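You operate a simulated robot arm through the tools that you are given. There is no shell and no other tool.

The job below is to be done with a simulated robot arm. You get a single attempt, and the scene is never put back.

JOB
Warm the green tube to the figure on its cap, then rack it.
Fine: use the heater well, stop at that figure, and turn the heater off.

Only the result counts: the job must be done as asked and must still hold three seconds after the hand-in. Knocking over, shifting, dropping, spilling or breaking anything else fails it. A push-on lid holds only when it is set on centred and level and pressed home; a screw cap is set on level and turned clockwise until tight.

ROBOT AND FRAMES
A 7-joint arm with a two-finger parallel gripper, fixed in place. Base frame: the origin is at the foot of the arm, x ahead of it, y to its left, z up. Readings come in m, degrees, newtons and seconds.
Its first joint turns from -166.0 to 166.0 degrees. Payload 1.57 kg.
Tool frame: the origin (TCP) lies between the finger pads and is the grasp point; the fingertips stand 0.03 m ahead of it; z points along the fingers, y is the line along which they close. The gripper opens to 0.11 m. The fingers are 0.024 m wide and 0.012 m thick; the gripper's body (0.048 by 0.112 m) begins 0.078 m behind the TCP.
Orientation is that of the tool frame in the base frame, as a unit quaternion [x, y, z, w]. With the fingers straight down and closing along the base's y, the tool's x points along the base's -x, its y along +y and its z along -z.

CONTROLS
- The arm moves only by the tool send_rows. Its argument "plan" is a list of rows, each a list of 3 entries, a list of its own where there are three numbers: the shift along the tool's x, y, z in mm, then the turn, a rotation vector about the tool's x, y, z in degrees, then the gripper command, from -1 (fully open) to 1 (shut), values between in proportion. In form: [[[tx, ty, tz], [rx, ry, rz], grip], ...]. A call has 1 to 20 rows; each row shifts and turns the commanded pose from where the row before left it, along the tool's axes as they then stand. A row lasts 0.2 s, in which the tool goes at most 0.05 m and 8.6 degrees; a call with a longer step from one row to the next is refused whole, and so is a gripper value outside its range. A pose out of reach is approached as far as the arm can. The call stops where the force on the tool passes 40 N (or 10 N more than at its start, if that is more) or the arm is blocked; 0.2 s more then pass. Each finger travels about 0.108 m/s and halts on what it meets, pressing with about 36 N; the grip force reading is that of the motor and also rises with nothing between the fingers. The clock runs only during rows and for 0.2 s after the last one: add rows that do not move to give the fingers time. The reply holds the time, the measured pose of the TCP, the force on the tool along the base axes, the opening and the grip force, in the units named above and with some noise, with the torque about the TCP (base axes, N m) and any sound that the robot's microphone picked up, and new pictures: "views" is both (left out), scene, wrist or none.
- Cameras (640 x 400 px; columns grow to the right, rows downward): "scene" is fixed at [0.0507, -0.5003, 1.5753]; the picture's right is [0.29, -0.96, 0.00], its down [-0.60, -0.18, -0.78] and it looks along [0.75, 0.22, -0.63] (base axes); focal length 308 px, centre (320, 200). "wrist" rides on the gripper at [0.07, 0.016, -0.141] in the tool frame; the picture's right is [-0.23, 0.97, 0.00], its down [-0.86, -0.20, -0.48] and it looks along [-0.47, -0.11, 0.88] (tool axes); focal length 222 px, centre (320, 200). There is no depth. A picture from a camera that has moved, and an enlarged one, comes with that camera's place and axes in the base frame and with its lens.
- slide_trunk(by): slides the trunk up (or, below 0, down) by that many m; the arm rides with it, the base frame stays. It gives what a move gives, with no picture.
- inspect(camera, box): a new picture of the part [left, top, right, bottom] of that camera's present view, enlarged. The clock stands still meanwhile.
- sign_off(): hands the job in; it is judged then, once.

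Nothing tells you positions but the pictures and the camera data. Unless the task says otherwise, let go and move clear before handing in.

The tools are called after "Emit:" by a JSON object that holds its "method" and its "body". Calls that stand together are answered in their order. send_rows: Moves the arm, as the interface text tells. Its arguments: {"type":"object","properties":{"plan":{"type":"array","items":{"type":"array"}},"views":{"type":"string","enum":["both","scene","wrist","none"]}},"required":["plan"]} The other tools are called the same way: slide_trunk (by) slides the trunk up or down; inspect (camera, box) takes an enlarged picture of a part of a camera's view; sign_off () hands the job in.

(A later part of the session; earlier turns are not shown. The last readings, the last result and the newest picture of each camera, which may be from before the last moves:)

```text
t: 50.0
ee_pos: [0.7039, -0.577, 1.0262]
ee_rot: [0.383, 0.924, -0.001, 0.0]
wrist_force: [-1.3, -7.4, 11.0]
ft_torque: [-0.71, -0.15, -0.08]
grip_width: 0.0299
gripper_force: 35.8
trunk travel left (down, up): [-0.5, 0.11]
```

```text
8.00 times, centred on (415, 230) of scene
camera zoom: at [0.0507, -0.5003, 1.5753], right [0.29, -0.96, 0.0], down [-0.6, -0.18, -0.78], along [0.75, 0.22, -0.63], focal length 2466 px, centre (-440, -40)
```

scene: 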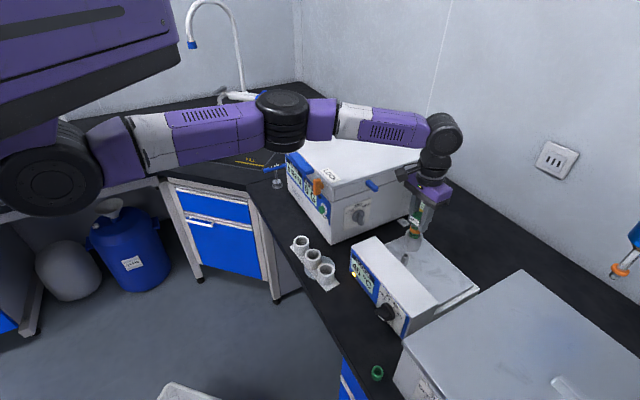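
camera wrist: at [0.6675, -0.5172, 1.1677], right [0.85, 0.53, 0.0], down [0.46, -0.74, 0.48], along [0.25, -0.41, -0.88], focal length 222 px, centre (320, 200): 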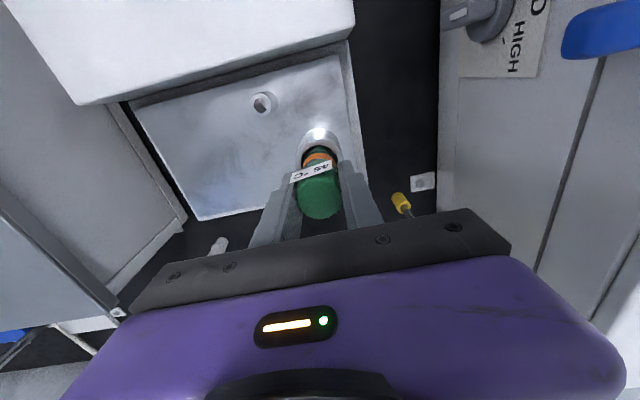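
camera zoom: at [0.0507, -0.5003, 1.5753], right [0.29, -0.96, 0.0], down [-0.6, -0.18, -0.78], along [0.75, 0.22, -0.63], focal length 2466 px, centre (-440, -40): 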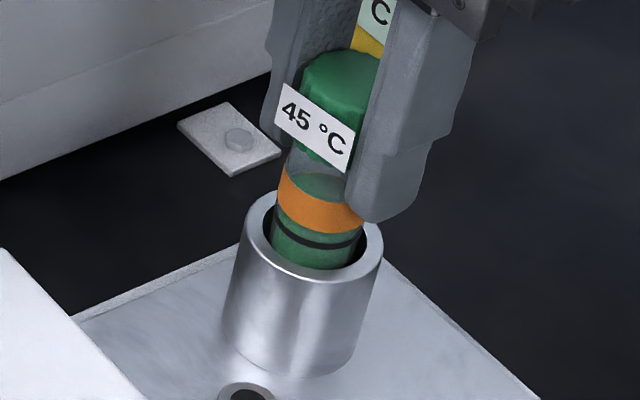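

Block steady at 45 °C and the band is orange. I'll keep holding and check for any further change.

Emit:
{"method": "send_rows", "body": {"plan": [[[0, 0, 0], [0, 0, 0], 1], [[0, 0, 0], [0, 0, 0], 1], [[0, 0, 0], [0, 0, 0], 1], [[0, 0, 0], [0, 0, 0], 1], [[0, 0, 0], [0, 0, 0], 1], [[0, 0, 0], [0, 0, 0], 1], [[0, 0, 0], [0, 0, 0], 1], [[0, 0, 0], [0, 0, 0], 1], [[0, 0, 0], [0, 0, 0], 1], [[0, 0, 0], [0, 0, 0], 1], [[0, 0, 0], [0, 0, 0], 1], [[0, 0, 0], [0, 0, 0], 1], [[0, 0, 0], [0, 0, 0], 1], [[0, 0, 0], [0, 0, 0], 1], [[0, 0, 0], [0, 0, 0], 1], [[0, 0, 0], [0, 0, 0], 1], [[0, 0, 0], [0, 0, 0], 1], [[0, 0, 0], [0, 0, 0], 1], [[0, 0, 0], [0, 0, 0], 1], [[0, 0, 0], [0, 0, 0], 1]], "views": "none"}}

Emit:
{"method": "inspect", "body": {"camera": "scene", "box": [340, 180, 450, 330]}}

Emit:
{"method": "inspect", "body": {"camera": "scene", "box": [395, 205, 435, 255]}}

```text
t: 54.2
ee_pos: [0.706, -0.5763, 1.0264]
ee_rot: [0.382, 0.924, 0.0, 0.0]
wrist_force: [0.6, 0.2, -0.9]
ft_torque: [0.0, -0.01, 0.01]
grip_width: 0.0298
gripper_force: 36.3
trunk travel left (down, up): [-0.5, 0.11]
```

```text
2.67 times, centred on (395, 255) of scene
camera zoom: at [0.0507, -0.5003, 1.5753], right [0.29, -0.96, 0.0], down [-0.6, -0.18, -0.78], along [0.75, 0.22, -0.63], focal length 822 px, centre (120, 53)
```

zoom: 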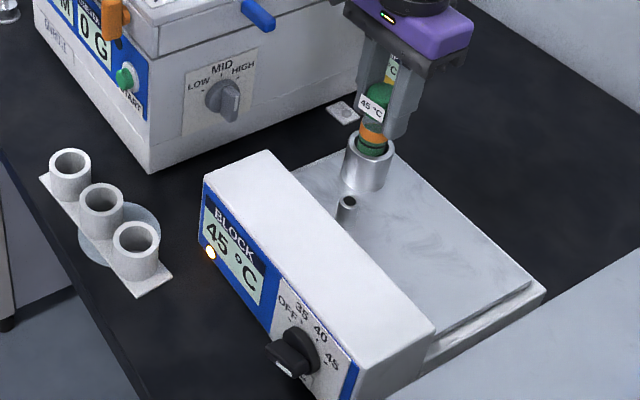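

```text
8.00 times, centred on (415, 230) of scene
camera zoom: at [0.0507, -0.5003, 1.5753], right [0.29, -0.96, 0.0], down [-0.6, -0.18, -0.78], along [0.75, 0.22, -0.63], focal length 2466 px, centre (-440, -40)
```

zoom: 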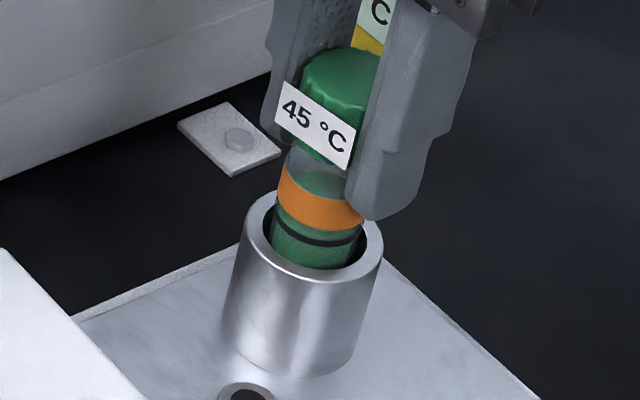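

The band stays orange and the block stays at 45. I'll give it more time in the well so the tube fully reaches the block temperature.

Emit:
{"method": "send_rows", "body": {"plan": [[[0, 0, 0], [0, 0, 0], 1], [[0, 0, 0], [0, 0, 0], 1], [[0, 0, 0], [0, 0, 0], 1], [[0, 0, 0], [0, 0, 0], 1], [[0, 0, 0], [0, 0, 0], 1], [[0, 0, 0], [0, 0, 0], 1], [[0, 0, 0], [0, 0, 0], 1], [[0, 0, 0], [0, 0, 0], 1], [[0, 0, 0], [0, 0, 0], 1], [[0, 0, 0], [0, 0, 0], 1], [[0, 0, 0], [0, 0, 0], 1], [[0, 0, 0], [0, 0, 0], 1], [[0, 0, 0], [0, 0, 0], 1], [[0, 0, 0], [0, 0, 0], 1], [[0, 0, 0], [0, 0, 0], 1], [[0, 0, 0], [0, 0, 0], 1], [[0, 0, 0], [0, 0, 0], 1], [[0, 0, 0], [0, 0, 0], 1], [[0, 0, 0], [0, 0, 0], 1], [[0, 0, 0], [0, 0, 0], 1]], "views": "none"}}

Emit:
{"method": "inspect", "body": {"camera": "scene", "box": [340, 180, 450, 330]}}

Emit:
{"method": "send_rows", "body": {"plan": [[[0, 0, 0], [0, 0, 0], 1], [[0, 0, 0], [0, 0, 0], 1], [[0, 0, 0], [0, 0, 0], 1], [[0, 0, 0], [0, 0, 0], 1], [[0, 0, 0], [0, 0, 0], 1], [[0, 0, 0], [0, 0, 0], 1], [[0, 0, 0], [0, 0, 0], 1], [[0, 0, 0], [0, 0, 0], 1], [[0, 0, 0], [0, 0, 0], 1], [[0, 0, 0], [0, 0, 0], 1], [[0, 0, 0], [0, 0, 0], 1], [[0, 0, 0], [0, 0, 0], 1], [[0, 0, 0], [0, 0, 0], 1], [[0, 0, 0], [0, 0, 0], 1], [[0, 0, 0], [0, 0, 0], 1], [[0, 0, 0], [0, 0, 0], 1], [[0, 0, 0], [0, 0, 0], 1], [[0, 0, 0], [0, 0, 0], 1], [[0, 0, 0], [0, 0, 0], 1], [[0, 0, 0], [0, 0, 0], 1]], "views": "both"}}

Emit:
{"method": "inspect", "body": {"camera": "scene", "box": [340, 180, 450, 330]}}

```text
t: 58.4
ee_pos: [0.7055, -0.5768, 1.0273]
ee_rot: [0.383, 0.924, 0.0, 0.0]
wrist_force: [0.1, 0.9, 0.3]
ft_torque: [-0.03, -0.02, -0.04]
grip_width: 0.0299
gripper_force: 36.1
trunk travel left (down, up): [-0.5, 0.11]
```

```text
2.67 times, centred on (395, 255) of scene
camera zoom: at [0.0507, -0.5003, 1.5753], right [0.29, -0.96, 0.0], down [-0.6, -0.18, -0.78], along [0.75, 0.22, -0.63], focal length 822 px, centre (120, 53)
```

zoom: 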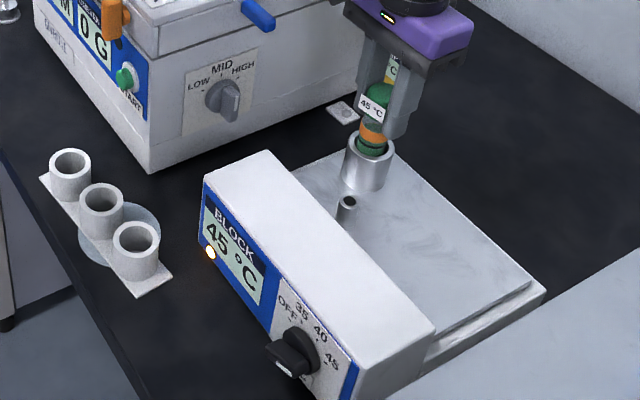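

```text
t: 62.6
ee_pos: [0.7044, -0.5775, 1.0265]
ee_rot: [0.383, 0.924, -0.001, 0.0]
wrist_force: [-2.5, -0.1, -1.1]
ft_torque: [-0.09, 0.1, 0.06]
grip_width: 0.0298
gripper_force: 35.7
trunk travel left (down, up): [-0.5, 0.11]
camera wrist: at [0.6679, -0.5176, 1.1679], right [0.85, 0.53, 0.0], down [0.46, -0.75, 0.48], along [0.25, -0.41, -0.88], focal length 222 px, centre (320, 200)
```

scene: 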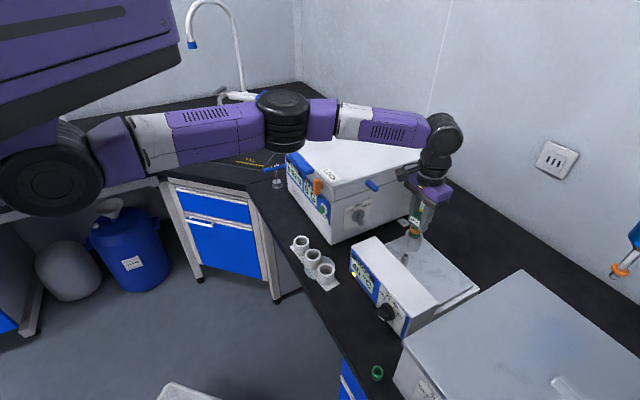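
wrist: 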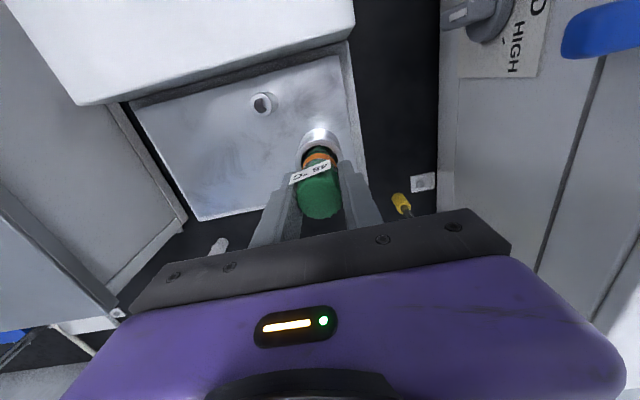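

```text
2.67 times, centred on (395, 255) of scene
camera zoom: at [0.0507, -0.5003, 1.5753], right [0.29, -0.96, 0.0], down [-0.6, -0.18, -0.78], along [0.75, 0.22, -0.63], focal length 822 px, centre (120, 53)
```

zoom: 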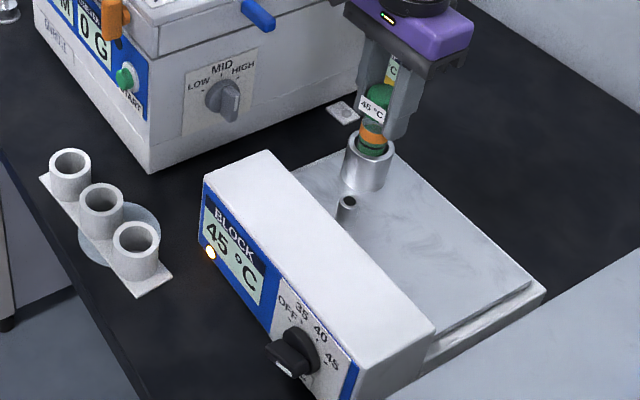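

No overshoot, band steady. I'll wait longer, since the tube may lag behind the block.

Emit:
{"method": "send_rows", "body": {"plan": [[[0, 0, 0], [0, 0, 0], 1], [[0, 0, 0], [0, 0, 0], 1], [[0, 0, 0], [0, 0, 0], 1], [[0, 0, 0], [0, 0, 0], 1], [[0, 0, 0], [0, 0, 0], 1], [[0, 0, 0], [0, 0, 0], 1], [[0, 0, 0], [0, 0, 0], 1], [[0, 0, 0], [0, 0, 0], 1], [[0, 0, 0], [0, 0, 0], 1], [[0, 0, 0], [0, 0, 0], 1], [[0, 0, 0], [0, 0, 0], 1], [[0, 0, 0], [0, 0, 0], 1], [[0, 0, 0], [0, 0, 0], 1], [[0, 0, 0], [0, 0, 0], 1], [[0, 0, 0], [0, 0, 0], 1], [[0, 0, 0], [0, 0, 0], 1], [[0, 0, 0], [0, 0, 0], 1], [[0, 0, 0], [0, 0, 0], 1], [[0, 0, 0], [0, 0, 0], 1], [[0, 0, 0], [0, 0, 0], 1]], "views": "none"}}

Emit:
{"method": "inspect", "body": {"camera": "scene", "box": [340, 180, 450, 330]}}

Emit:
{"method": "send_rows", "body": {"plan": [[[0, 0, 0], [0, 0, 0], 1], [[0, 0, 0], [0, 0, 0], 1], [[0, 0, 0], [0, 0, 0], 1], [[0, 0, 0], [0, 0, 0], 1], [[0, 0, 0], [0, 0, 0], 1], [[0, 0, 0], [0, 0, 0], 1], [[0, 0, 0], [0, 0, 0], 1], [[0, 0, 0], [0, 0, 0], 1], [[0, 0, 0], [0, 0, 0], 1], [[0, 0, 0], [0, 0, 0], 1], [[0, 0, 0], [0, 0, 0], 1], [[0, 0, 0], [0, 0, 0], 1], [[0, 0, 0], [0, 0, 0], 1], [[0, 0, 0], [0, 0, 0], 1], [[0, 0, 0], [0, 0, 0], 1], [[0, 0, 0], [0, 0, 0], 1], [[0, 0, 0], [0, 0, 0], 1], [[0, 0, 0], [0, 0, 0], 1], [[0, 0, 0], [0, 0, 0], 1], [[0, 0, 0], [0, 0, 0], 1]], "views": "none"}}

Emit:
{"method": "inspect", "body": {"camera": "scene", "box": [340, 180, 450, 330]}}

Emit:
{"method": "send_rows", "body": {"plan": [[[0, 0, 0], [0, 0, 0], 1], [[0, 0, 0], [0, 0, 0], 1], [[0, 0, 0], [0, 0, 0], 1], [[0, 0, 0], [0, 0, 0], 1], [[0, 0, 0], [0, 0, 0], 1], [[0, 0, 0], [0, 0, 0], 1], [[0, 0, 0], [0, 0, 0], 1], [[0, 0, 0], [0, 0, 0], 1], [[0, 0, 0], [0, 0, 0], 1], [[0, 0, 0], [0, 0, 0], 1], [[0, 0, 0], [0, 0, 0], 1], [[0, 0, 0], [0, 0, 0], 1], [[0, 0, 0], [0, 0, 0], 1], [[0, 0, 0], [0, 0, 0], 1], [[0, 0, 0], [0, 0, 0], 1], [[0, 0, 0], [0, 0, 0], 1], [[0, 0, 0], [0, 0, 0], 1], [[0, 0, 0], [0, 0, 0], 1], [[0, 0, 0], [0, 0, 0], 1], [[0, 0, 0], [0, 0, 0], 1]], "views": "none"}}

Emit:
{"method": "inspect", "body": {"camera": "scene", "box": [340, 180, 450, 330]}}

```text
t: 66.8
ee_pos: [0.7065, -0.5763, 1.0252]
ee_rot: [0.383, 0.924, -0.001, 0.0]
wrist_force: [0.1, -0.9, -0.6]
ft_torque: [0.02, 0.0, 0.01]
grip_width: 0.0296
gripper_force: 36.3
trunk travel left (down, up): [-0.5, 0.11]
```

```text
2.67 times, centred on (395, 255) of scene
camera zoom: at [0.0507, -0.5003, 1.5753], right [0.29, -0.96, 0.0], down [-0.6, -0.18, -0.78], along [0.75, 0.22, -0.63], focal length 822 px, centre (120, 53)
```

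zoom: 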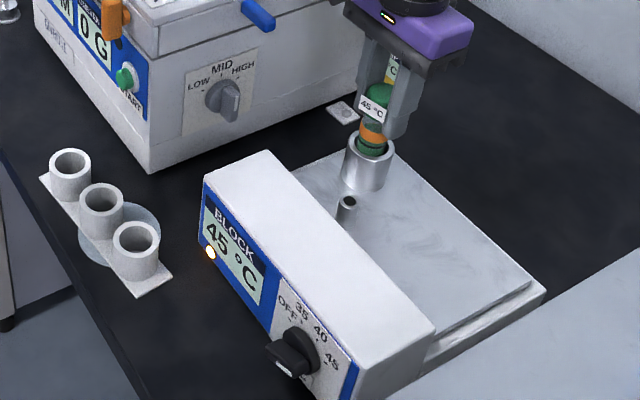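

```text
t: 71.0
ee_pos: [0.7061, -0.5762, 1.0267]
ee_rot: [0.382, 0.924, 0.001, 0.0]
wrist_force: [-0.3, 0.4, -1.1]
ft_torque: [-0.01, -0.02, 0.0]
grip_width: 0.0294
gripper_force: 35.7
trunk travel left (down, up): [-0.5, 0.11]
```

```text
2.67 times, centred on (395, 255) of scene
camera zoom: at [0.0507, -0.5003, 1.5753], right [0.29, -0.96, 0.0], down [-0.6, -0.18, -0.78], along [0.75, 0.22, -0.63], focal length 822 px, centre (120, 53)
```

zoom: 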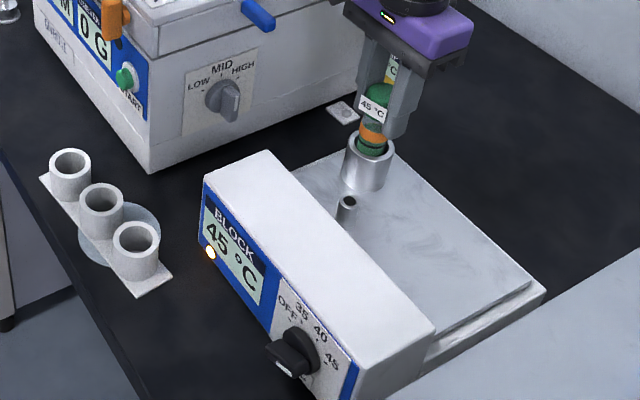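

```text
t: 75.2
ee_pos: [0.7059, -0.5764, 1.0275]
ee_rot: [0.382, 0.924, 0.001, -0.001]
wrist_force: [0.4, 0.4, 0.1]
ft_torque: [-0.02, 0.01, 0.0]
grip_width: 0.0291
gripper_force: 36.1
trunk travel left (down, up): [-0.5, 0.11]
```

```text
2.67 times, centred on (395, 255) of scene
camera zoom: at [0.0507, -0.5003, 1.5753], right [0.29, -0.96, 0.0], down [-0.6, -0.18, -0.78], along [0.75, 0.22, -0.63], focal length 822 px, centre (120, 53)
```

zoom: 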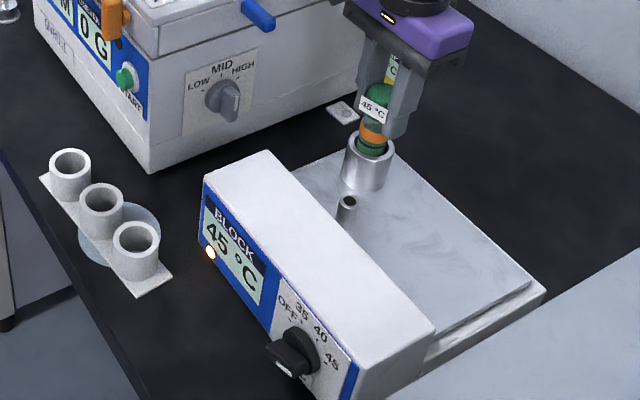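

27 s in the well, block steady at 45 and the band unchanged. I'll wait one more short period, then lift the tube out.

Emit:
{"method": "send_rows", "body": {"plan": [[[0, 0, 0], [0, 0, 0], 1], [[0, 0, 0], [0, 0, 0], 1], [[0, 0, 0], [0, 0, 0], 1], [[0, 0, 0], [0, 0, 0], 1], [[0, 0, 0], [0, 0, 0], 1], [[0, 0, 0], [0, 0, 0], 1], [[0, 0, 0], [0, 0, 0], 1], [[0, 0, 0], [0, 0, 0], 1], [[0, 0, 0], [0, 0, 0], 1], [[0, 0, 0], [0, 0, 0], 1], [[0, 0, 0], [0, 0, 0], 1], [[0, 0, 0], [0, 0, 0], 1], [[0, 0, 0], [0, 0, 0], 1], [[0, 0, 0], [0, 0, 0], 1], [[0, 0, 0], [0, 0, 0], 1], [[0, 0, 0], [0, 0, 0], 1], [[0, 0, 0], [0, 0, 0], 1], [[0, 0, 0], [0, 0, 0], 1], [[0, 0, 0], [0, 0, 0], 1], [[0, 0, 0], [0, 0, 0], 1]], "views": "none"}}

Emit:
{"method": "send_rows", "body": {"plan": [[[0, 0, 0], [0, 0, 0], 1], [[0, 0, 0], [0, 0, 0], 1], [[0, 0, 0], [0, 0, 0], 1], [[0, 0, 0], [0, 0, 0], 1], [[0, 0, 0], [0, 0, 0], 1], [[0, 0, 0], [0, 0, 0], 1], [[0, 0, 0], [0, 0, 0], 1], [[0, 0, 0], [0, 0, 0], 1], [[0, 0, 0], [0, 0, 0], 1], [[0, 0, 0], [0, 0, 0], 1], [[0, 0, 0], [0, 0, 0], 1], [[0, 0, 0], [0, 0, 0], 1], [[0, 0, 0], [0, 0, 0], 1], [[0, 0, 0], [0, 0, 0], 1], [[0, 0, 0], [0, 0, 0], 1], [[0, 0, 0], [0, 0, 0], 1], [[0, 0, 0], [0, 0, 0], 1], [[0, 0, 0], [0, 0, 0], 1], [[0, 0, 0], [0, 0, 0], 1], [[0, 0, 0], [0, 0, 0], 1]], "views": "none"}}

Emit:
{"method": "inspect", "body": {"camera": "scene", "box": [340, 180, 450, 330]}}

Emit:
{"method": "inspect", "body": {"camera": "wrist", "box": [220, 90, 440, 240]}}

```text
t: 79.4
ee_pos: [0.7063, -0.577, 1.0264]
ee_rot: [0.383, 0.924, 0.0, 0.0]
wrist_force: [0.3, 0.0, -1.3]
ft_torque: [0.01, -0.01, 0.02]
grip_width: 0.029
gripper_force: 36.2
trunk travel left (down, up): [-0.5, 0.11]
```

```text
t: 83.6
ee_pos: [0.7042, -0.5774, 1.0264]
ee_rot: [0.384, 0.923, 0.0, 0.0]
wrist_force: [-0.6, -0.5, -0.2]
ft_torque: [0.02, -0.02, -0.02]
grip_width: 0.0286
gripper_force: 36.0
trunk travel left (down, up): [-0.5, 0.11]
```

```text
2.67 times, centred on (395, 255) of scene
camera zoom: at [0.0507, -0.5003, 1.5753], right [0.29, -0.96, 0.0], down [-0.6, -0.18, -0.78], along [0.75, 0.22, -0.63], focal length 822 px, centre (120, 53)
```

zoom: 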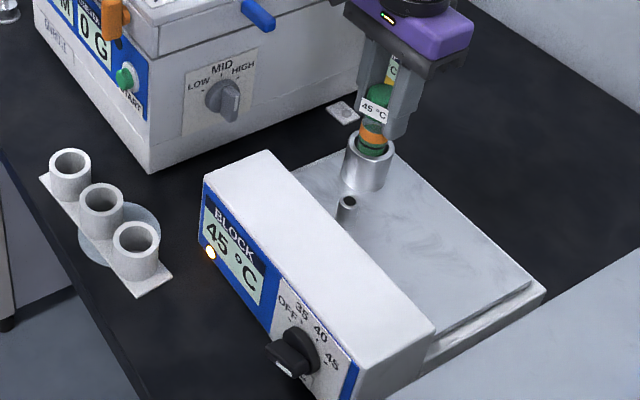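

```text
2.67 times, centred on (330, 165) of wrist
camera zoom: at [0.6679, -0.5176, 1.1679], right [0.85, 0.53, 0.0], down [0.46, -0.75, 0.48], along [0.25, -0.41, -0.88], focal length 592 px, centre (293, 293)
```

zoom: 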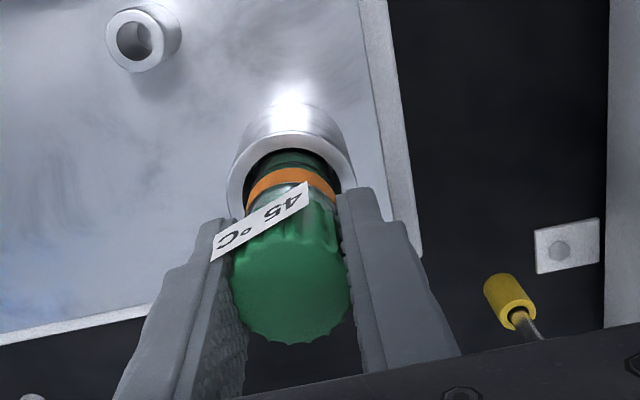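

The tube has been at 45 °C in the well for about 35 s; the cap has settled slightly into the pads but is still held. I'll lift it straight out now.

Emit:
{"method": "send_rows", "body": {"plan": [[[0, 0, -6], [0, 0, 0], 1], [[0, 0, -10], [0, 0, 0], 1], [[0, 0, -14], [0, 0, 0], 1], [[0, 0, -18], [0, 0, 0], 1], [[0, 0, -20], [0, 0, 0], 1], [[0, 0, -20], [0, 0, 0], 1], [[0, 0, 0], [0, 0, 0], 1]]}}

Emit:
{"method": "inspect", "body": {"camera": "scene", "box": [385, 160, 445, 260]}}

Emit:
{"method": "inspect", "body": {"camera": "wrist", "box": [220, 90, 440, 240]}}

```text
t: 85.2
ee_pos: [0.7054, -0.5773, 1.1146]
ee_rot: [0.383, 0.924, -0.001, 0.0]
wrist_force: [-0.4, -0.2, -0.6]
ft_torque: [0.01, 0.01, -0.05]
grip_width: 0.0282
gripper_force: 36.2
trunk travel left (down, up): [-0.5, 0.11]
camera wrist: at [0.6689, -0.5172, 1.2564], right [0.85, 0.53, 0.0], down [0.46, -0.75, 0.48], along [0.25, -0.41, -0.88], focal length 222 px, centre (320, 200)
```

scene: 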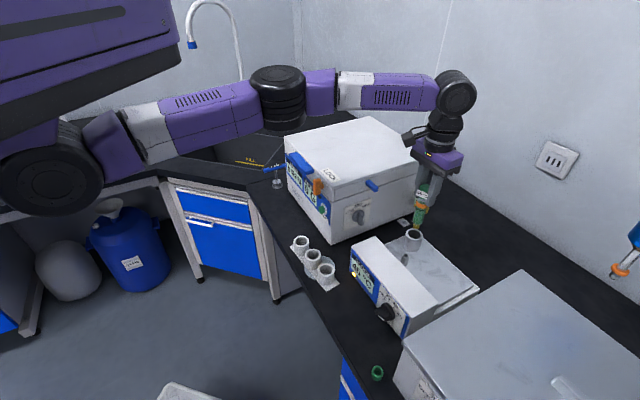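
wrist: 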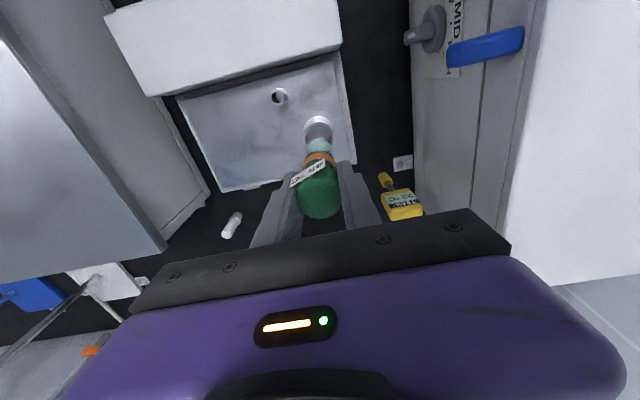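

```text
4.00 times, centred on (415, 210) of scene
camera zoom: at [0.0507, -0.5003, 1.5753], right [0.29, -0.96, 0.0], down [-0.6, -0.18, -0.78], along [0.75, 0.22, -0.63], focal length 1233 px, centre (-60, 160)
```

zoom: 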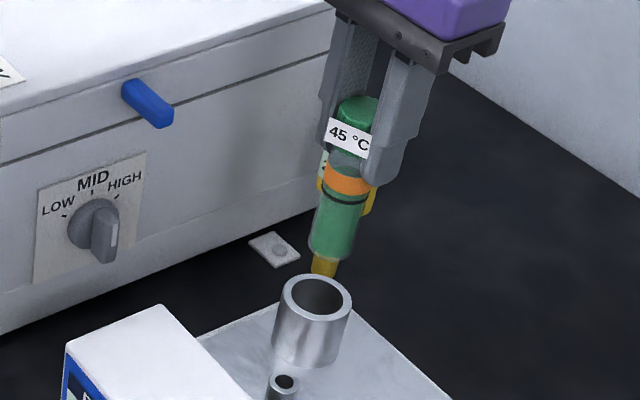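

```text
2.67 times, centred on (330, 165) of wrist
camera zoom: at [0.6689, -0.5172, 1.2564], right [0.85, 0.53, 0.0], down [0.46, -0.75, 0.48], along [0.25, -0.41, -0.88], focal length 592 px, centre (293, 293)
```

zoom: 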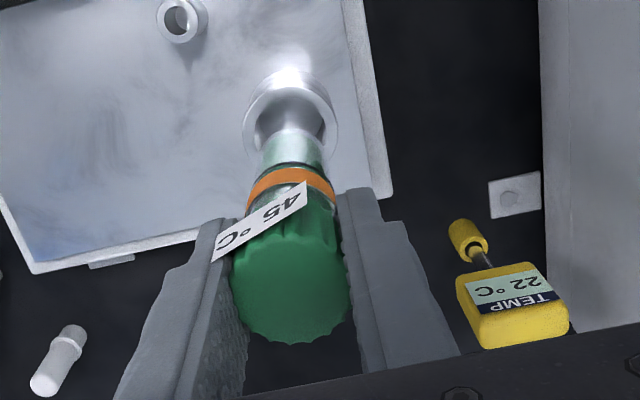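

The band stays orange out of the well and the tube hangs straight. I'll carry it back over the rack's middle socket and stop above it to align.

Emit:
{"method": "send_rows", "body": {"plan": [[[31.6, 15.65, 0], [0, 0, 0], 1], [[31.6, 15.65, 0], [0, 0, 0], 1], [[31.6, 15.65, 0], [0, 0, 0], 1], [[31.6, 15.65, 0], [0, 0, 0], 1], [[31.6, 15.65, 0], [0, 0, 0], 1], [[31.6, 15.65, 0], [0, 0, 0], 1], [[31.6, 15.65, 0], [0, 0, 0], 1], [[31.3, 15.65, 0], [0, 0, 0], 1], [[0, 0, 25], [0, 0, 0], 1], [[0, 0, 25], [0, 0, 0], 1], [[0, 0, 24], [0, 0, 0], 1], [[0, 0, 0], [0, 0, 0], 1]]}}

Emit:
{"method": "inspect", "body": {"camera": "scene", "box": [280, 200, 350, 290]}}

Emit:
{"method": "inspect", "body": {"camera": "wrist", "box": [240, 90, 400, 220]}}

```text
t: 87.8
ee_pos: [0.6186, -0.3099, 1.0409]
ee_rot: [0.383, 0.924, -0.001, 0.0]
wrist_force: [0.5, -0.4, -0.7]
ft_torque: [0.02, -0.01, 0.01]
grip_width: 0.0285
gripper_force: 35.5
trunk travel left (down, up): [-0.5, 0.11]
camera wrist: at [0.58, -0.2507, 1.182], right [0.85, 0.53, 0.0], down [0.46, -0.75, 0.48], along [0.25, -0.41, -0.88], focal length 222 px, centre (320, 200)
```

scene: 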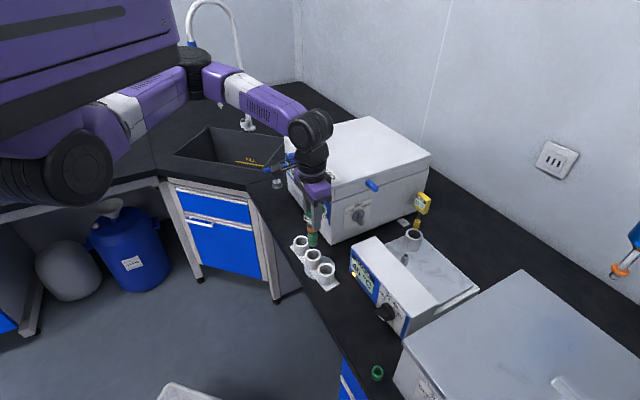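
wrist: 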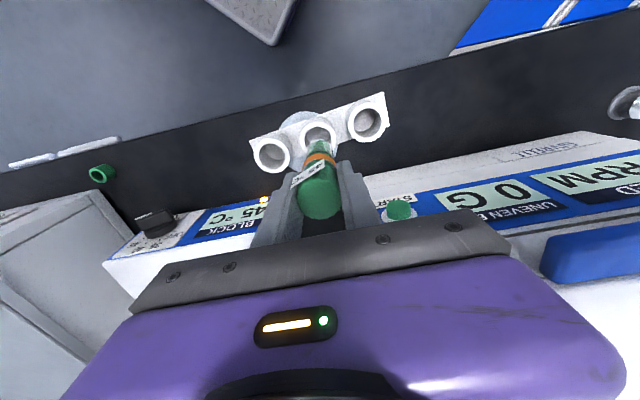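

```text
4.44 times, centred on (315, 245) of scene
camera zoom: at [0.0507, -0.5003, 1.5753], right [0.29, -0.96, 0.0], down [-0.6, -0.18, -0.78], along [0.75, 0.22, -0.63], focal length 1370 px, centre (342, 0)
```

zoom: 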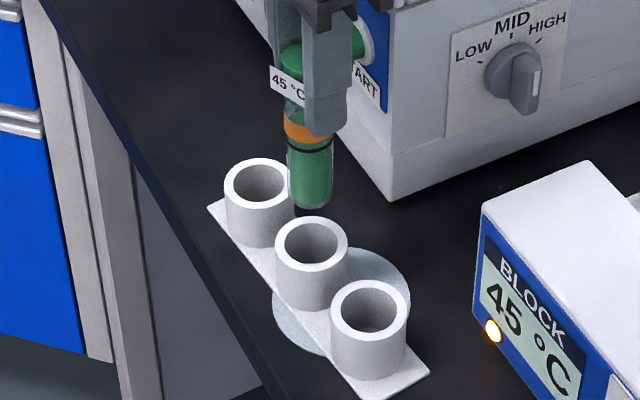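

```text
3.08 times, centred on (320, 155) of wrist
camera zoom: at [0.58, -0.2507, 1.182], right [0.85, 0.53, 0.0], down [0.46, -0.75, 0.48], along [0.25, -0.41, -0.88], focal length 684 px, centre (320, 338)
```

zoom: 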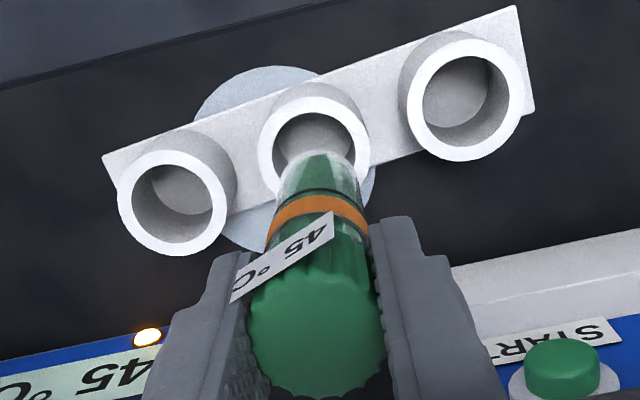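

The tube looks about 2–3 mm off in both directions relative to the middle socket. I'll correct, drop 15 mm, and check again.

Emit:
{"method": "send_rows", "body": {"plan": [[[2.2, -2.8, 0], [0, 0, 0], 1], [[0, 0, 8], [0, 0, 0], 1], [[0, 0, 8], [0, 0, 0], 1], [[0, 0, 0], [0, 0, 0], 1], [[0, 0, 0], [0, 0, 0], 1]]}}

Emit:
{"method": "inspect", "body": {"camera": "scene", "box": [290, 210, 340, 280]}}

Emit:
{"method": "inspect", "body": {"camera": "wrist", "box": [270, 100, 370, 180]}}

```text
t: 89.0
ee_pos: [0.6122, -0.3113, 1.0261]
ee_rot: [0.383, 0.924, -0.001, -0.001]
wrist_force: [-0.3, 0.4, -0.6]
ft_torque: [0.01, -0.01, -0.03]
grip_width: 0.0283
gripper_force: 35.6
trunk travel left (down, up): [-0.5, 0.11]
camera wrist: at [0.5757, -0.2512, 1.1662], right [0.85, 0.53, 0.0], down [0.46, -0.75, 0.48], along [0.25, -0.41, -0.88], focal length 222 px, centre (320, 200)
```

scene: 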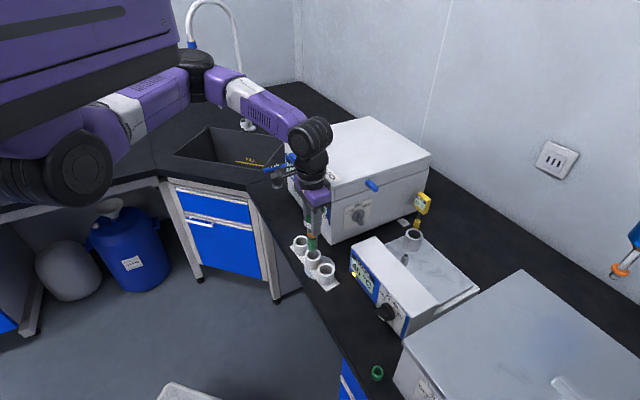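
wrist: 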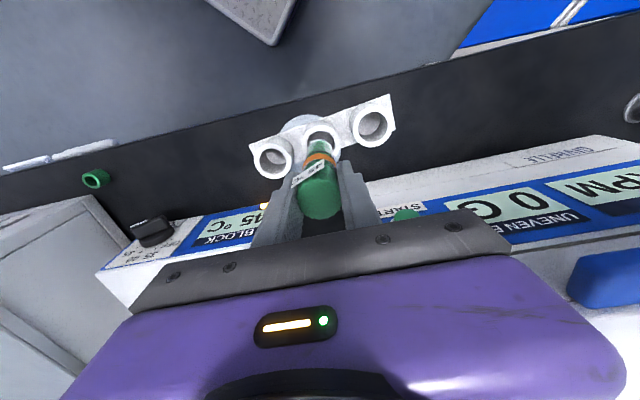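

```text
5.71 times, centred on (315, 245) of scene
camera zoom: at [0.0507, -0.5003, 1.5753], right [0.29, -0.96, 0.0], down [-0.6, -0.18, -0.78], along [0.75, 0.22, -0.63], focal length 1761 px, centre (349, -57)
```

zoom: 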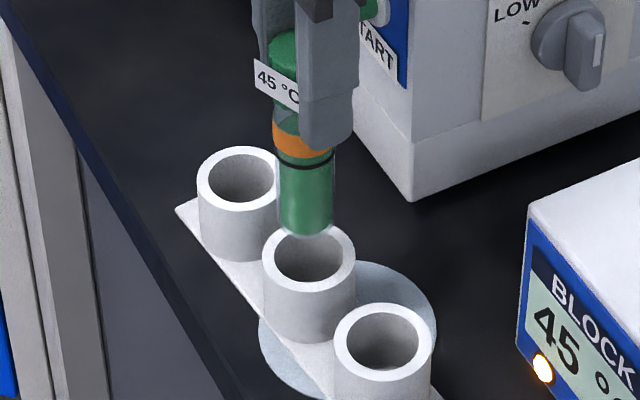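

```text
5.00 times, centred on (320, 140) of wrist
camera zoom: at [0.5757, -0.2512, 1.1662], right [0.85, 0.53, 0.0], down [0.46, -0.75, 0.48], along [0.25, -0.41, -0.88], focal length 1111 px, centre (320, 500)
```

zoom: 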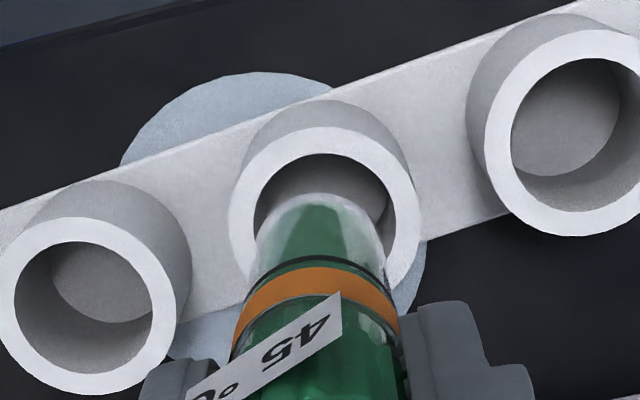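

Now centred to within about 1 mm. I'll lower into the socket in small steps, watching the force.

Emit:
{"method": "send_rows", "body": {"plan": [[[0, 0.6, 6], [0, 0, 0], 1], [[0, 0, 6], [0, 0, 0], 1], [[0, 0, 6], [0, 0, 0], 1], [[0, 0, 6], [0, 0, 0], 1], [[0, 0, 5], [0, 0, 0], 1], [[0, 0, 5], [0, 0, 0], 1], [[0, 0, 0], [0, 0, 0], 1]]}}

Emit:
{"method": "inspect", "body": {"camera": "scene", "box": [290, 210, 340, 280]}}

Emit:
{"method": "inspect", "body": {"camera": "wrist", "box": [270, 110, 370, 190]}}

```text
t: 90.6
ee_pos: [0.6113, -0.3084, 0.9917]
ee_rot: [0.382, 0.924, -0.001, 0.0]
wrist_force: [0.5, -1.0, 0.0]
ft_torque: [0.02, 0.04, 0.02]
grip_width: 0.028
gripper_force: 35.6
trunk travel left (down, up): [-0.5, 0.11]
camera wrist: at [0.5753, -0.2499, 1.132], right [0.85, 0.53, 0.0], down [0.46, -0.75, 0.48], along [0.25, -0.41, -0.88], focal length 222 px, centre (320, 200)
```

scene: 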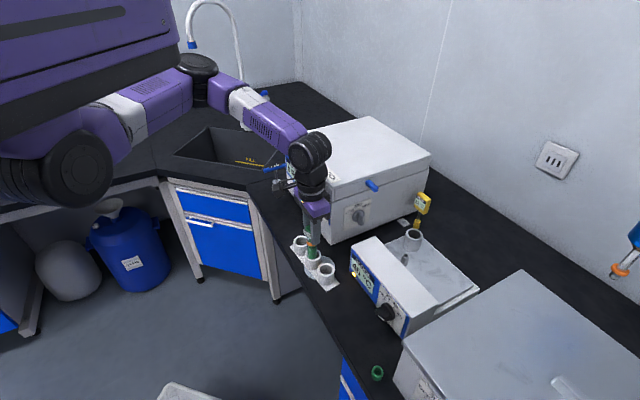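
wrist: 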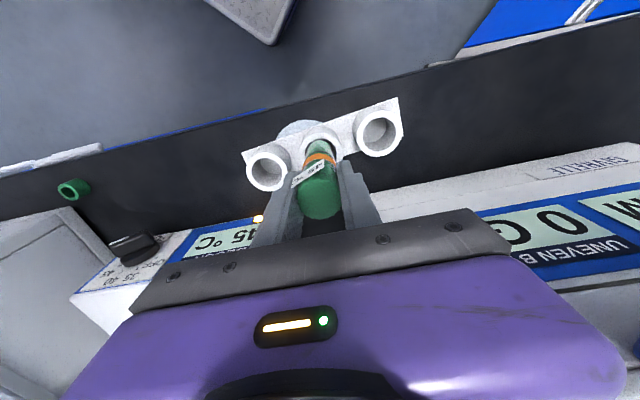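

```text
5.71 times, centred on (315, 245) of scene
camera zoom: at [0.0507, -0.5003, 1.5753], right [0.29, -0.96, 0.0], down [-0.6, -0.18, -0.78], along [0.75, 0.22, -0.63], focal length 1761 px, centre (349, -57)
```

zoom: 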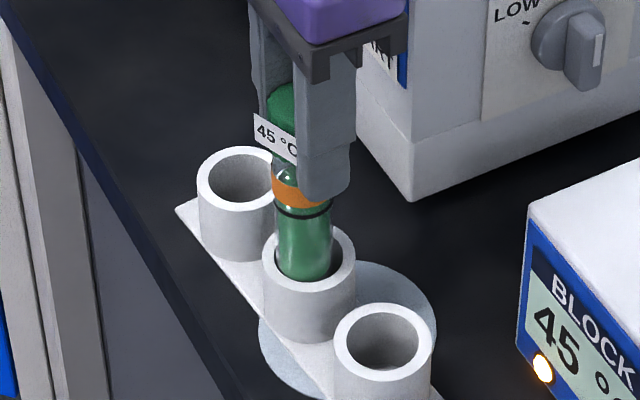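

```text
5.00 times, centred on (320, 150) of wrist
camera zoom: at [0.5753, -0.2499, 1.132], right [0.85, 0.53, 0.0], down [0.46, -0.75, 0.48], along [0.25, -0.41, -0.88], focal length 1111 px, centre (320, 450)
```

zoom: 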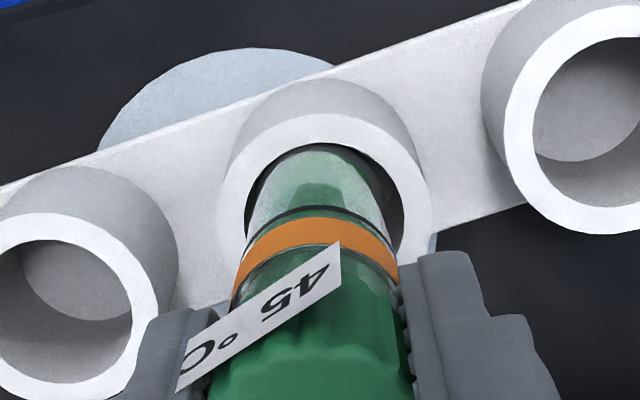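

The tube is inside the socket without contact but sits about 2–3 mm toward the near wall. I'll recentre, then lower the rest of the way.

Emit:
{"method": "send_rows", "body": {"plan": [[[-1.3, 0.5, 0], [0, 0, 0], 1], [[-1.2, 0.5, 0], [0, 0, 0], 1], [[0, 0, 0], [0, 0, 0], 1], [[0, 0, 5], [0, 0, 0], 1], [[0, 0, 5], [0, 0, 0], 1], [[0, 0, 5], [0, 0, 0], 1], [[0, 0, 0], [0, 0, 0], 1]]}}

Emit:
{"method": "inspect", "body": {"camera": "scene", "box": [290, 210, 340, 280]}}

Emit:
{"method": "inspect", "body": {"camera": "wrist", "box": [270, 110, 370, 190]}}

```text
t: 92.2
ee_pos: [0.6158, -0.3108, 0.9752]
ee_rot: [0.383, 0.924, -0.001, 0.0]
wrist_force: [0.0, 0.0, -1.8]
ft_torque: [-0.01, -0.06, 0.01]
grip_width: 0.0282
gripper_force: 36.0
trunk travel left (down, up): [-0.5, 0.11]
camera wrist: at [0.578, -0.2505, 1.1165], right [0.85, 0.53, 0.0], down [0.46, -0.75, 0.48], along [0.25, -0.41, -0.88], focal length 222 px, centre (320, 200)
```

scene: 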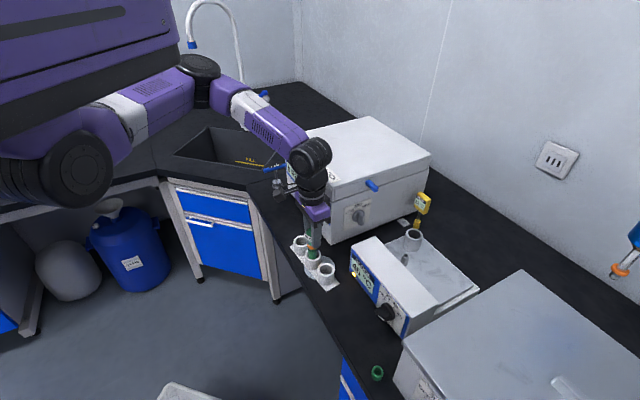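
wrist: 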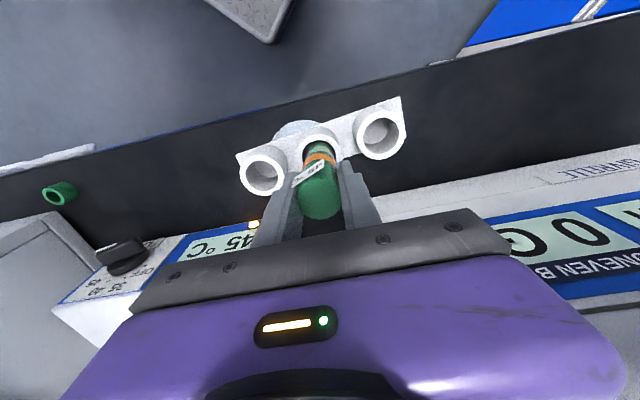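

```text
5.71 times, centred on (315, 245) of scene
camera zoom: at [0.0507, -0.5003, 1.5753], right [0.29, -0.96, 0.0], down [-0.6, -0.18, -0.78], along [0.75, 0.22, -0.63], focal length 1761 px, centre (349, -57)
```

zoom: 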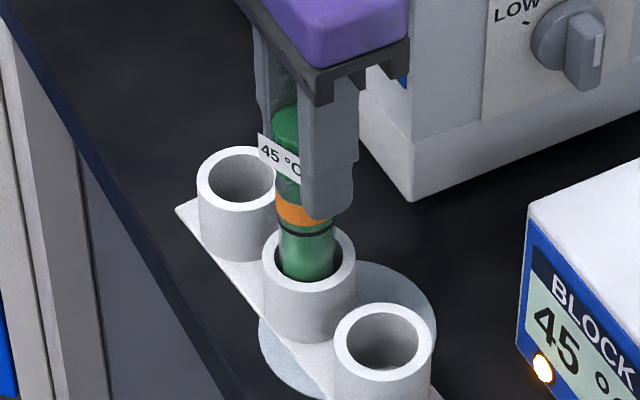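

```text
5.00 times, centred on (320, 150) of wrist
camera zoom: at [0.578, -0.2505, 1.1165], right [0.85, 0.53, 0.0], down [0.46, -0.75, 0.48], along [0.25, -0.41, -0.88], focal length 1111 px, centre (320, 450)
```

zoom: 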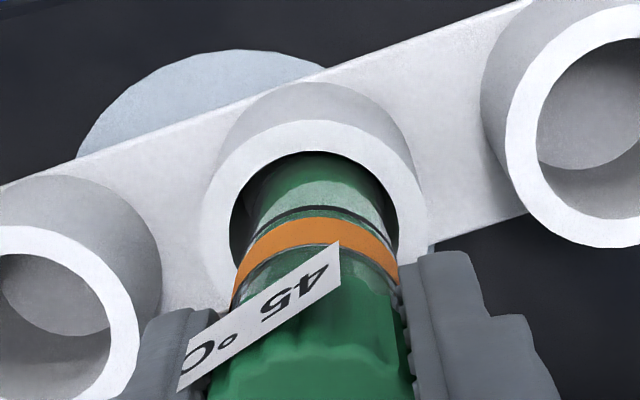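

Well centred. I'll lower to the socket floor with 3 mm steps.

Emit:
{"method": "send_rows", "body": {"plan": [[[0, 0, 3], [0, 0, 0], 1], [[0, 0, 3], [0, 0, 0], 1], [[0, 0, 3], [0, 0, 0], 1], [[0, 0, 2], [0, 0, 0], 1], [[0, 0, 0], [0, 0, 0], 1]], "views": "none"}}

```text
t: 93.4
ee_pos: [0.6148, -0.3103, 0.9646]
ee_rot: [0.384, 0.923, 0.0, 0.0]
wrist_force: [0.1, -0.3, -0.8]
ft_torque: [-0.03, 0.0, 0.02]
grip_width: 0.0285
gripper_force: 35.9
trunk travel left (down, up): [-0.5, 0.11]
```

Emit:
{"method": "send_rows", "body": {"plan": [[[0, 0, 1.5], [0, 0, 0], 1], [[0, 0, 1.5], [0, 0, 0], 1], [[0, 0, 0], [0, 0, 0], 1]], "views": "none"}}

```text
t: 94.2
ee_pos: [0.6148, -0.3122, 0.9607]
ee_rot: [0.383, 0.924, 0.0, 0.0]
wrist_force: [-0.5, -0.1, -0.9]
ft_torque: [-0.01, -0.02, 0.02]
grip_width: 0.0283
gripper_force: 36.0
trunk travel left (down, up): [-0.5, 0.11]
```

No floor contact yet, which suggests the tube slid up a little in the grip at the well. I'll continue gently.

Emit:
{"method": "send_rows", "body": {"plan": [[[0, 0, 1], [0, 0, 0], 1], [[0, 0, 1], [0, 0, 0], 1], [[0, 0, 1], [0, 0, 0], 1], [[0, 0, 0], [0, 0, 0], 1]], "views": "none"}}

Emit:
{"method": "inspect", "body": {"camera": "scene", "box": [290, 210, 340, 280]}}

Emit:
{"method": "inspect", "body": {"camera": "wrist", "box": [240, 110, 400, 230]}}

```text
t: 95.2
ee_pos: [0.6149, -0.311, 0.9595]
ee_rot: [0.383, 0.924, 0.001, 0.0]
wrist_force: [-0.3, 0.3, -0.2]
ft_torque: [-0.01, 0.03, -0.01]
grip_width: 0.0284
gripper_force: 36.2
trunk travel left (down, up): [-0.5, 0.11]
```

```text
5.71 times, centred on (315, 245) of scene
camera zoom: at [0.0507, -0.5003, 1.5753], right [0.29, -0.96, 0.0], down [-0.6, -0.18, -0.78], along [0.75, 0.22, -0.63], focal length 1761 px, centre (349, -57)
```

zoom: 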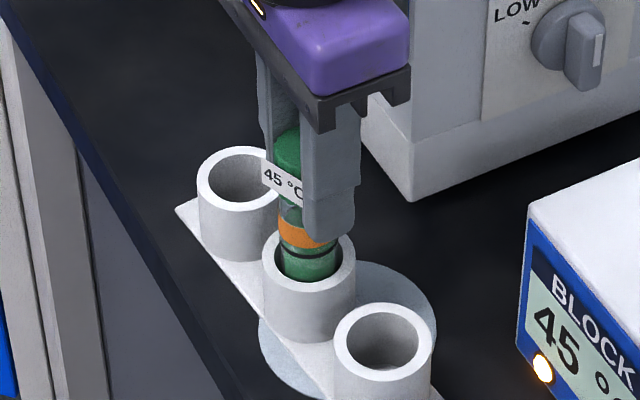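

```text
3.33 times, centred on (320, 170) of wrist
camera zoom: at [0.5781, -0.2513, 1.1006], right [0.85, 0.53, 0.0], down [0.46, -0.75, 0.48], along [0.25, -0.41, -0.88], focal length 740 px, centre (320, 300)
```

zoom: 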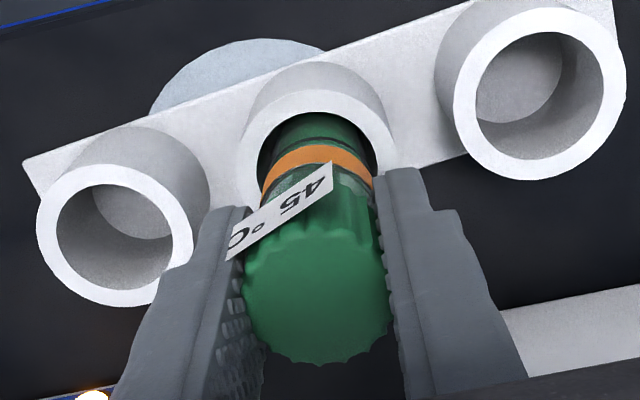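

Comparing with the original picture, the tube still appears about 5 mm above the floor. I'll keep lowering at 1 mm per step.

Emit:
{"method": "send_rows", "body": {"plan": [[[0, 0, 1], [0, 0, 0], 1], [[0, 0, 1], [0, 0, 0], 1], [[0, 0, 1], [0, 0, 0], 1], [[0, 0, 0], [0, 0, 0], 1]], "views": "none"}}

```text
t: 96.2
ee_pos: [0.6146, -0.312, 0.9575]
ee_rot: [0.382, 0.924, -0.002, 0.0]
wrist_force: [-2.4, 2.1, 24.5]
ft_torque: [0.27, 0.25, 0.01]
grip_width: 0.0283
gripper_force: 35.7
trunk travel left (down, up): [-0.5, 0.11]
```

Floor contact at TCP z≈0.957. I'll ease up 1 mm, open slowly, and check that the tube stands on its own.

Emit:
{"method": "send_rows", "body": {"plan": [[[0, 0, -1], [0, 0, 0], 1], [[0, 0, 0], [0, 0, 0], 1], [[0, 0, 0], [0, 0, 0], 0.4], [[0, 0, 0], [0, 0, 0], 0.2], [[0, 0, 0], [0, 0, 0], 0], [[0, 0, 0], [0, 0, 0], -0.3], [[0, 0, 0], [0, 0, 0], -0.3], [[0, 0, 0], [0, 0, 0], -0.3]]}}

Emit:
{"method": "inspect", "body": {"camera": "wrist", "box": [240, 110, 400, 230]}}

Emit:
{"method": "inspect", "body": {"camera": "scene", "box": [290, 210, 340, 280]}}

```text
t: 98.0
ee_pos: [0.6168, -0.3107, 0.956]
ee_rot: [0.383, 0.924, 0.0, 0.0]
wrist_force: [0.7, -0.5, -0.6]
ft_torque: [0.01, -0.02, -0.01]
grip_width: 0.0716
gripper_force: 0.0
trunk travel left (down, up): [-0.5, 0.11]
camera wrist: at [0.5783, -0.2506, 1.0982], right [0.85, 0.53, 0.0], down [0.46, -0.75, 0.48], along [0.25, -0.41, -0.88], focal length 222 px, centre (320, 200)
```

scene: 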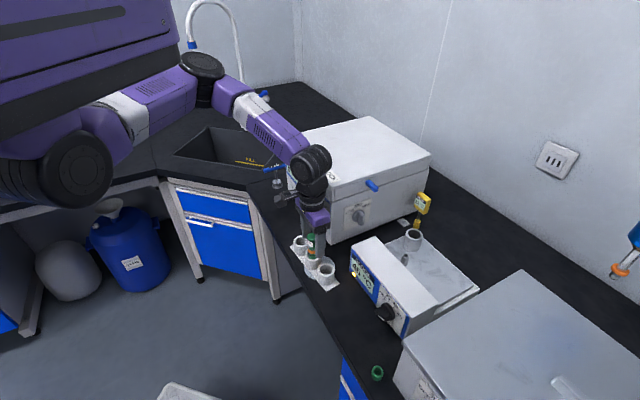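
wrist: 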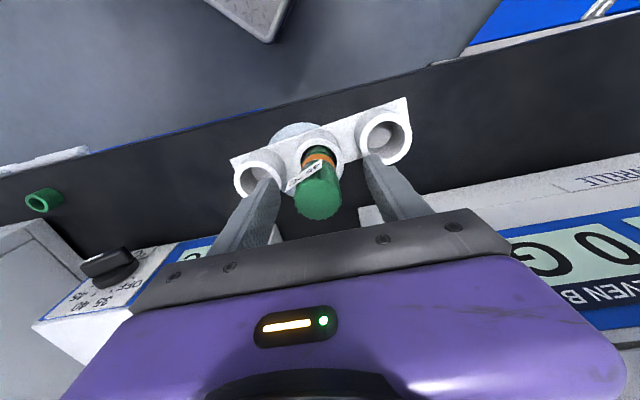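

```text
3.33 times, centred on (320, 170) of wrist
camera zoom: at [0.5783, -0.2506, 1.0982], right [0.85, 0.53, 0.0], down [0.46, -0.75, 0.48], along [0.25, -0.41, -0.88], focal length 740 px, centre (320, 300)
```

zoom: 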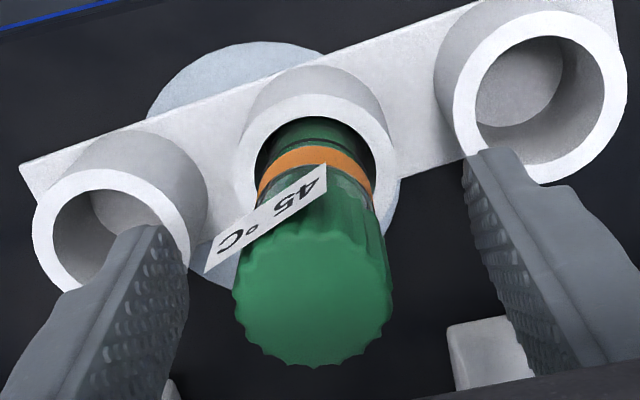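

```text
5.71 times, centred on (315, 245) of scene
camera zoom: at [0.0507, -0.5003, 1.5753], right [0.29, -0.96, 0.0], down [-0.6, -0.18, -0.78], along [0.75, 0.22, -0.63], focal length 1761 px, centre (349, -57)
```

zoom: 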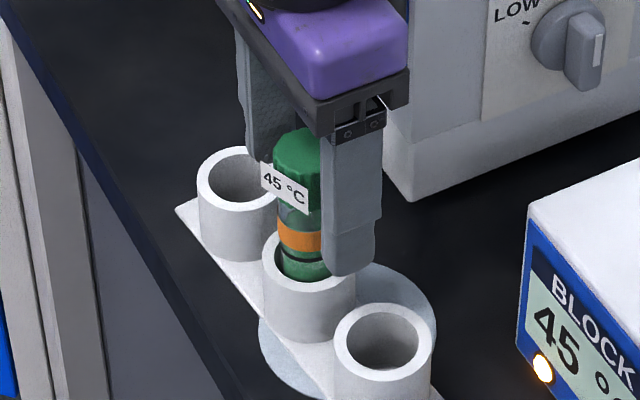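

The tube stands seated in the middle socket, band still orange, cap on. I'll rise straight up, then go back to the dial to switch it off.

Emit:
{"method": "send_rows", "body": {"plan": [[[0, 0, -20], [0, 0, 0], -0.3], [[0, 0, -40], [0, 0, 0], -0.3], [[0, 0, -42], [0, 0, 0], -0.3], [[0, 0, -42], [0, 0, 0], -0.3], [[5.4, -37.2, 0], [0, 0, 0], -0.3], [[5.4, -37.2, 0], [0, 0, 0], -0.3], [[5.4, -37.2, 0], [0, 0, 0], -0.3], [[5.4, -37.2, 0], [0, 0, 0], 0.2], [[5.4, -37.2, 0], [0, 0, 0], 0.2], [[5.4, -37.2, 0], [0, 0, 0], 0.2], [[5.4, -37.2, 0], [0, 0, 0], 0.2], [[0, 0, 0], [0, 0, 0], 0.2]]}}

Emit:
{"method": "inspect", "body": {"camera": "scene", "box": [280, 210, 400, 340]}}

```text
t: 100.6
ee_pos: [0.4039, -0.468, 1.1022]
ee_rot: [0.384, 0.924, 0.001, 0.0]
wrist_force: [-0.2, 0.4, -0.3]
ft_torque: [-0.03, -0.02, -0.04]
grip_width: 0.0439
gripper_force: 0.0
trunk travel left (down, up): [-0.5, 0.11]
camera wrist: at [0.3673, -0.4098, 1.2445], right [0.85, 0.53, 0.0], down [0.46, -0.75, 0.48], along [0.25, -0.41, -0.88], focal length 222 px, centre (320, 200)
```

scene: 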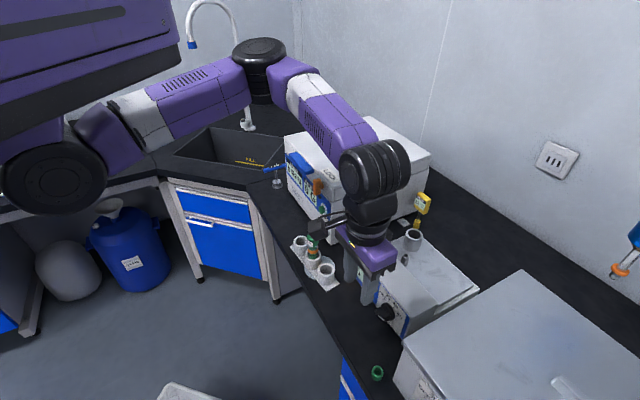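
wrist: 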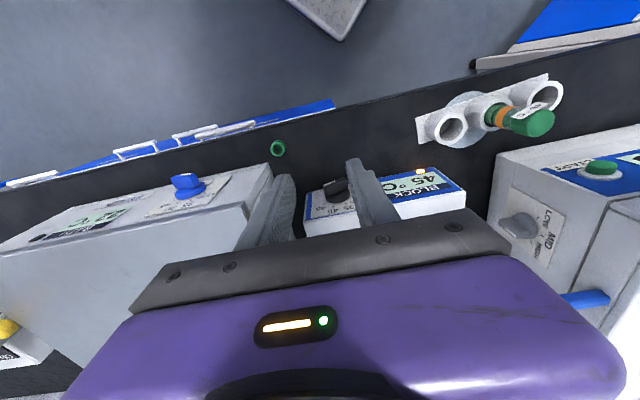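

```text
3.08 times, centred on (340, 275) of scene
camera zoom: at [0.0507, -0.5003, 1.5753], right [0.29, -0.96, 0.0], down [-0.6, -0.18, -0.78], along [0.75, 0.22, -0.63], focal length 948 px, centre (258, -31)
```

zoom: 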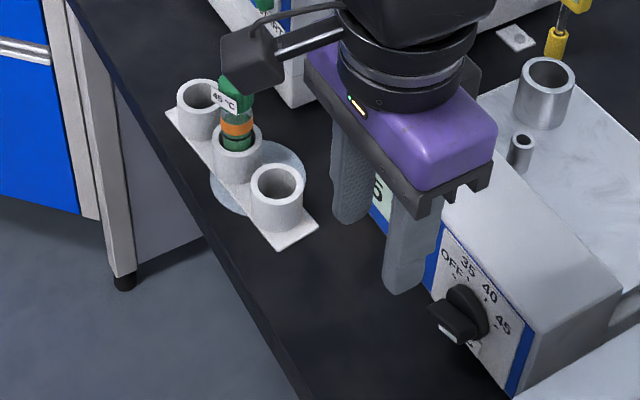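

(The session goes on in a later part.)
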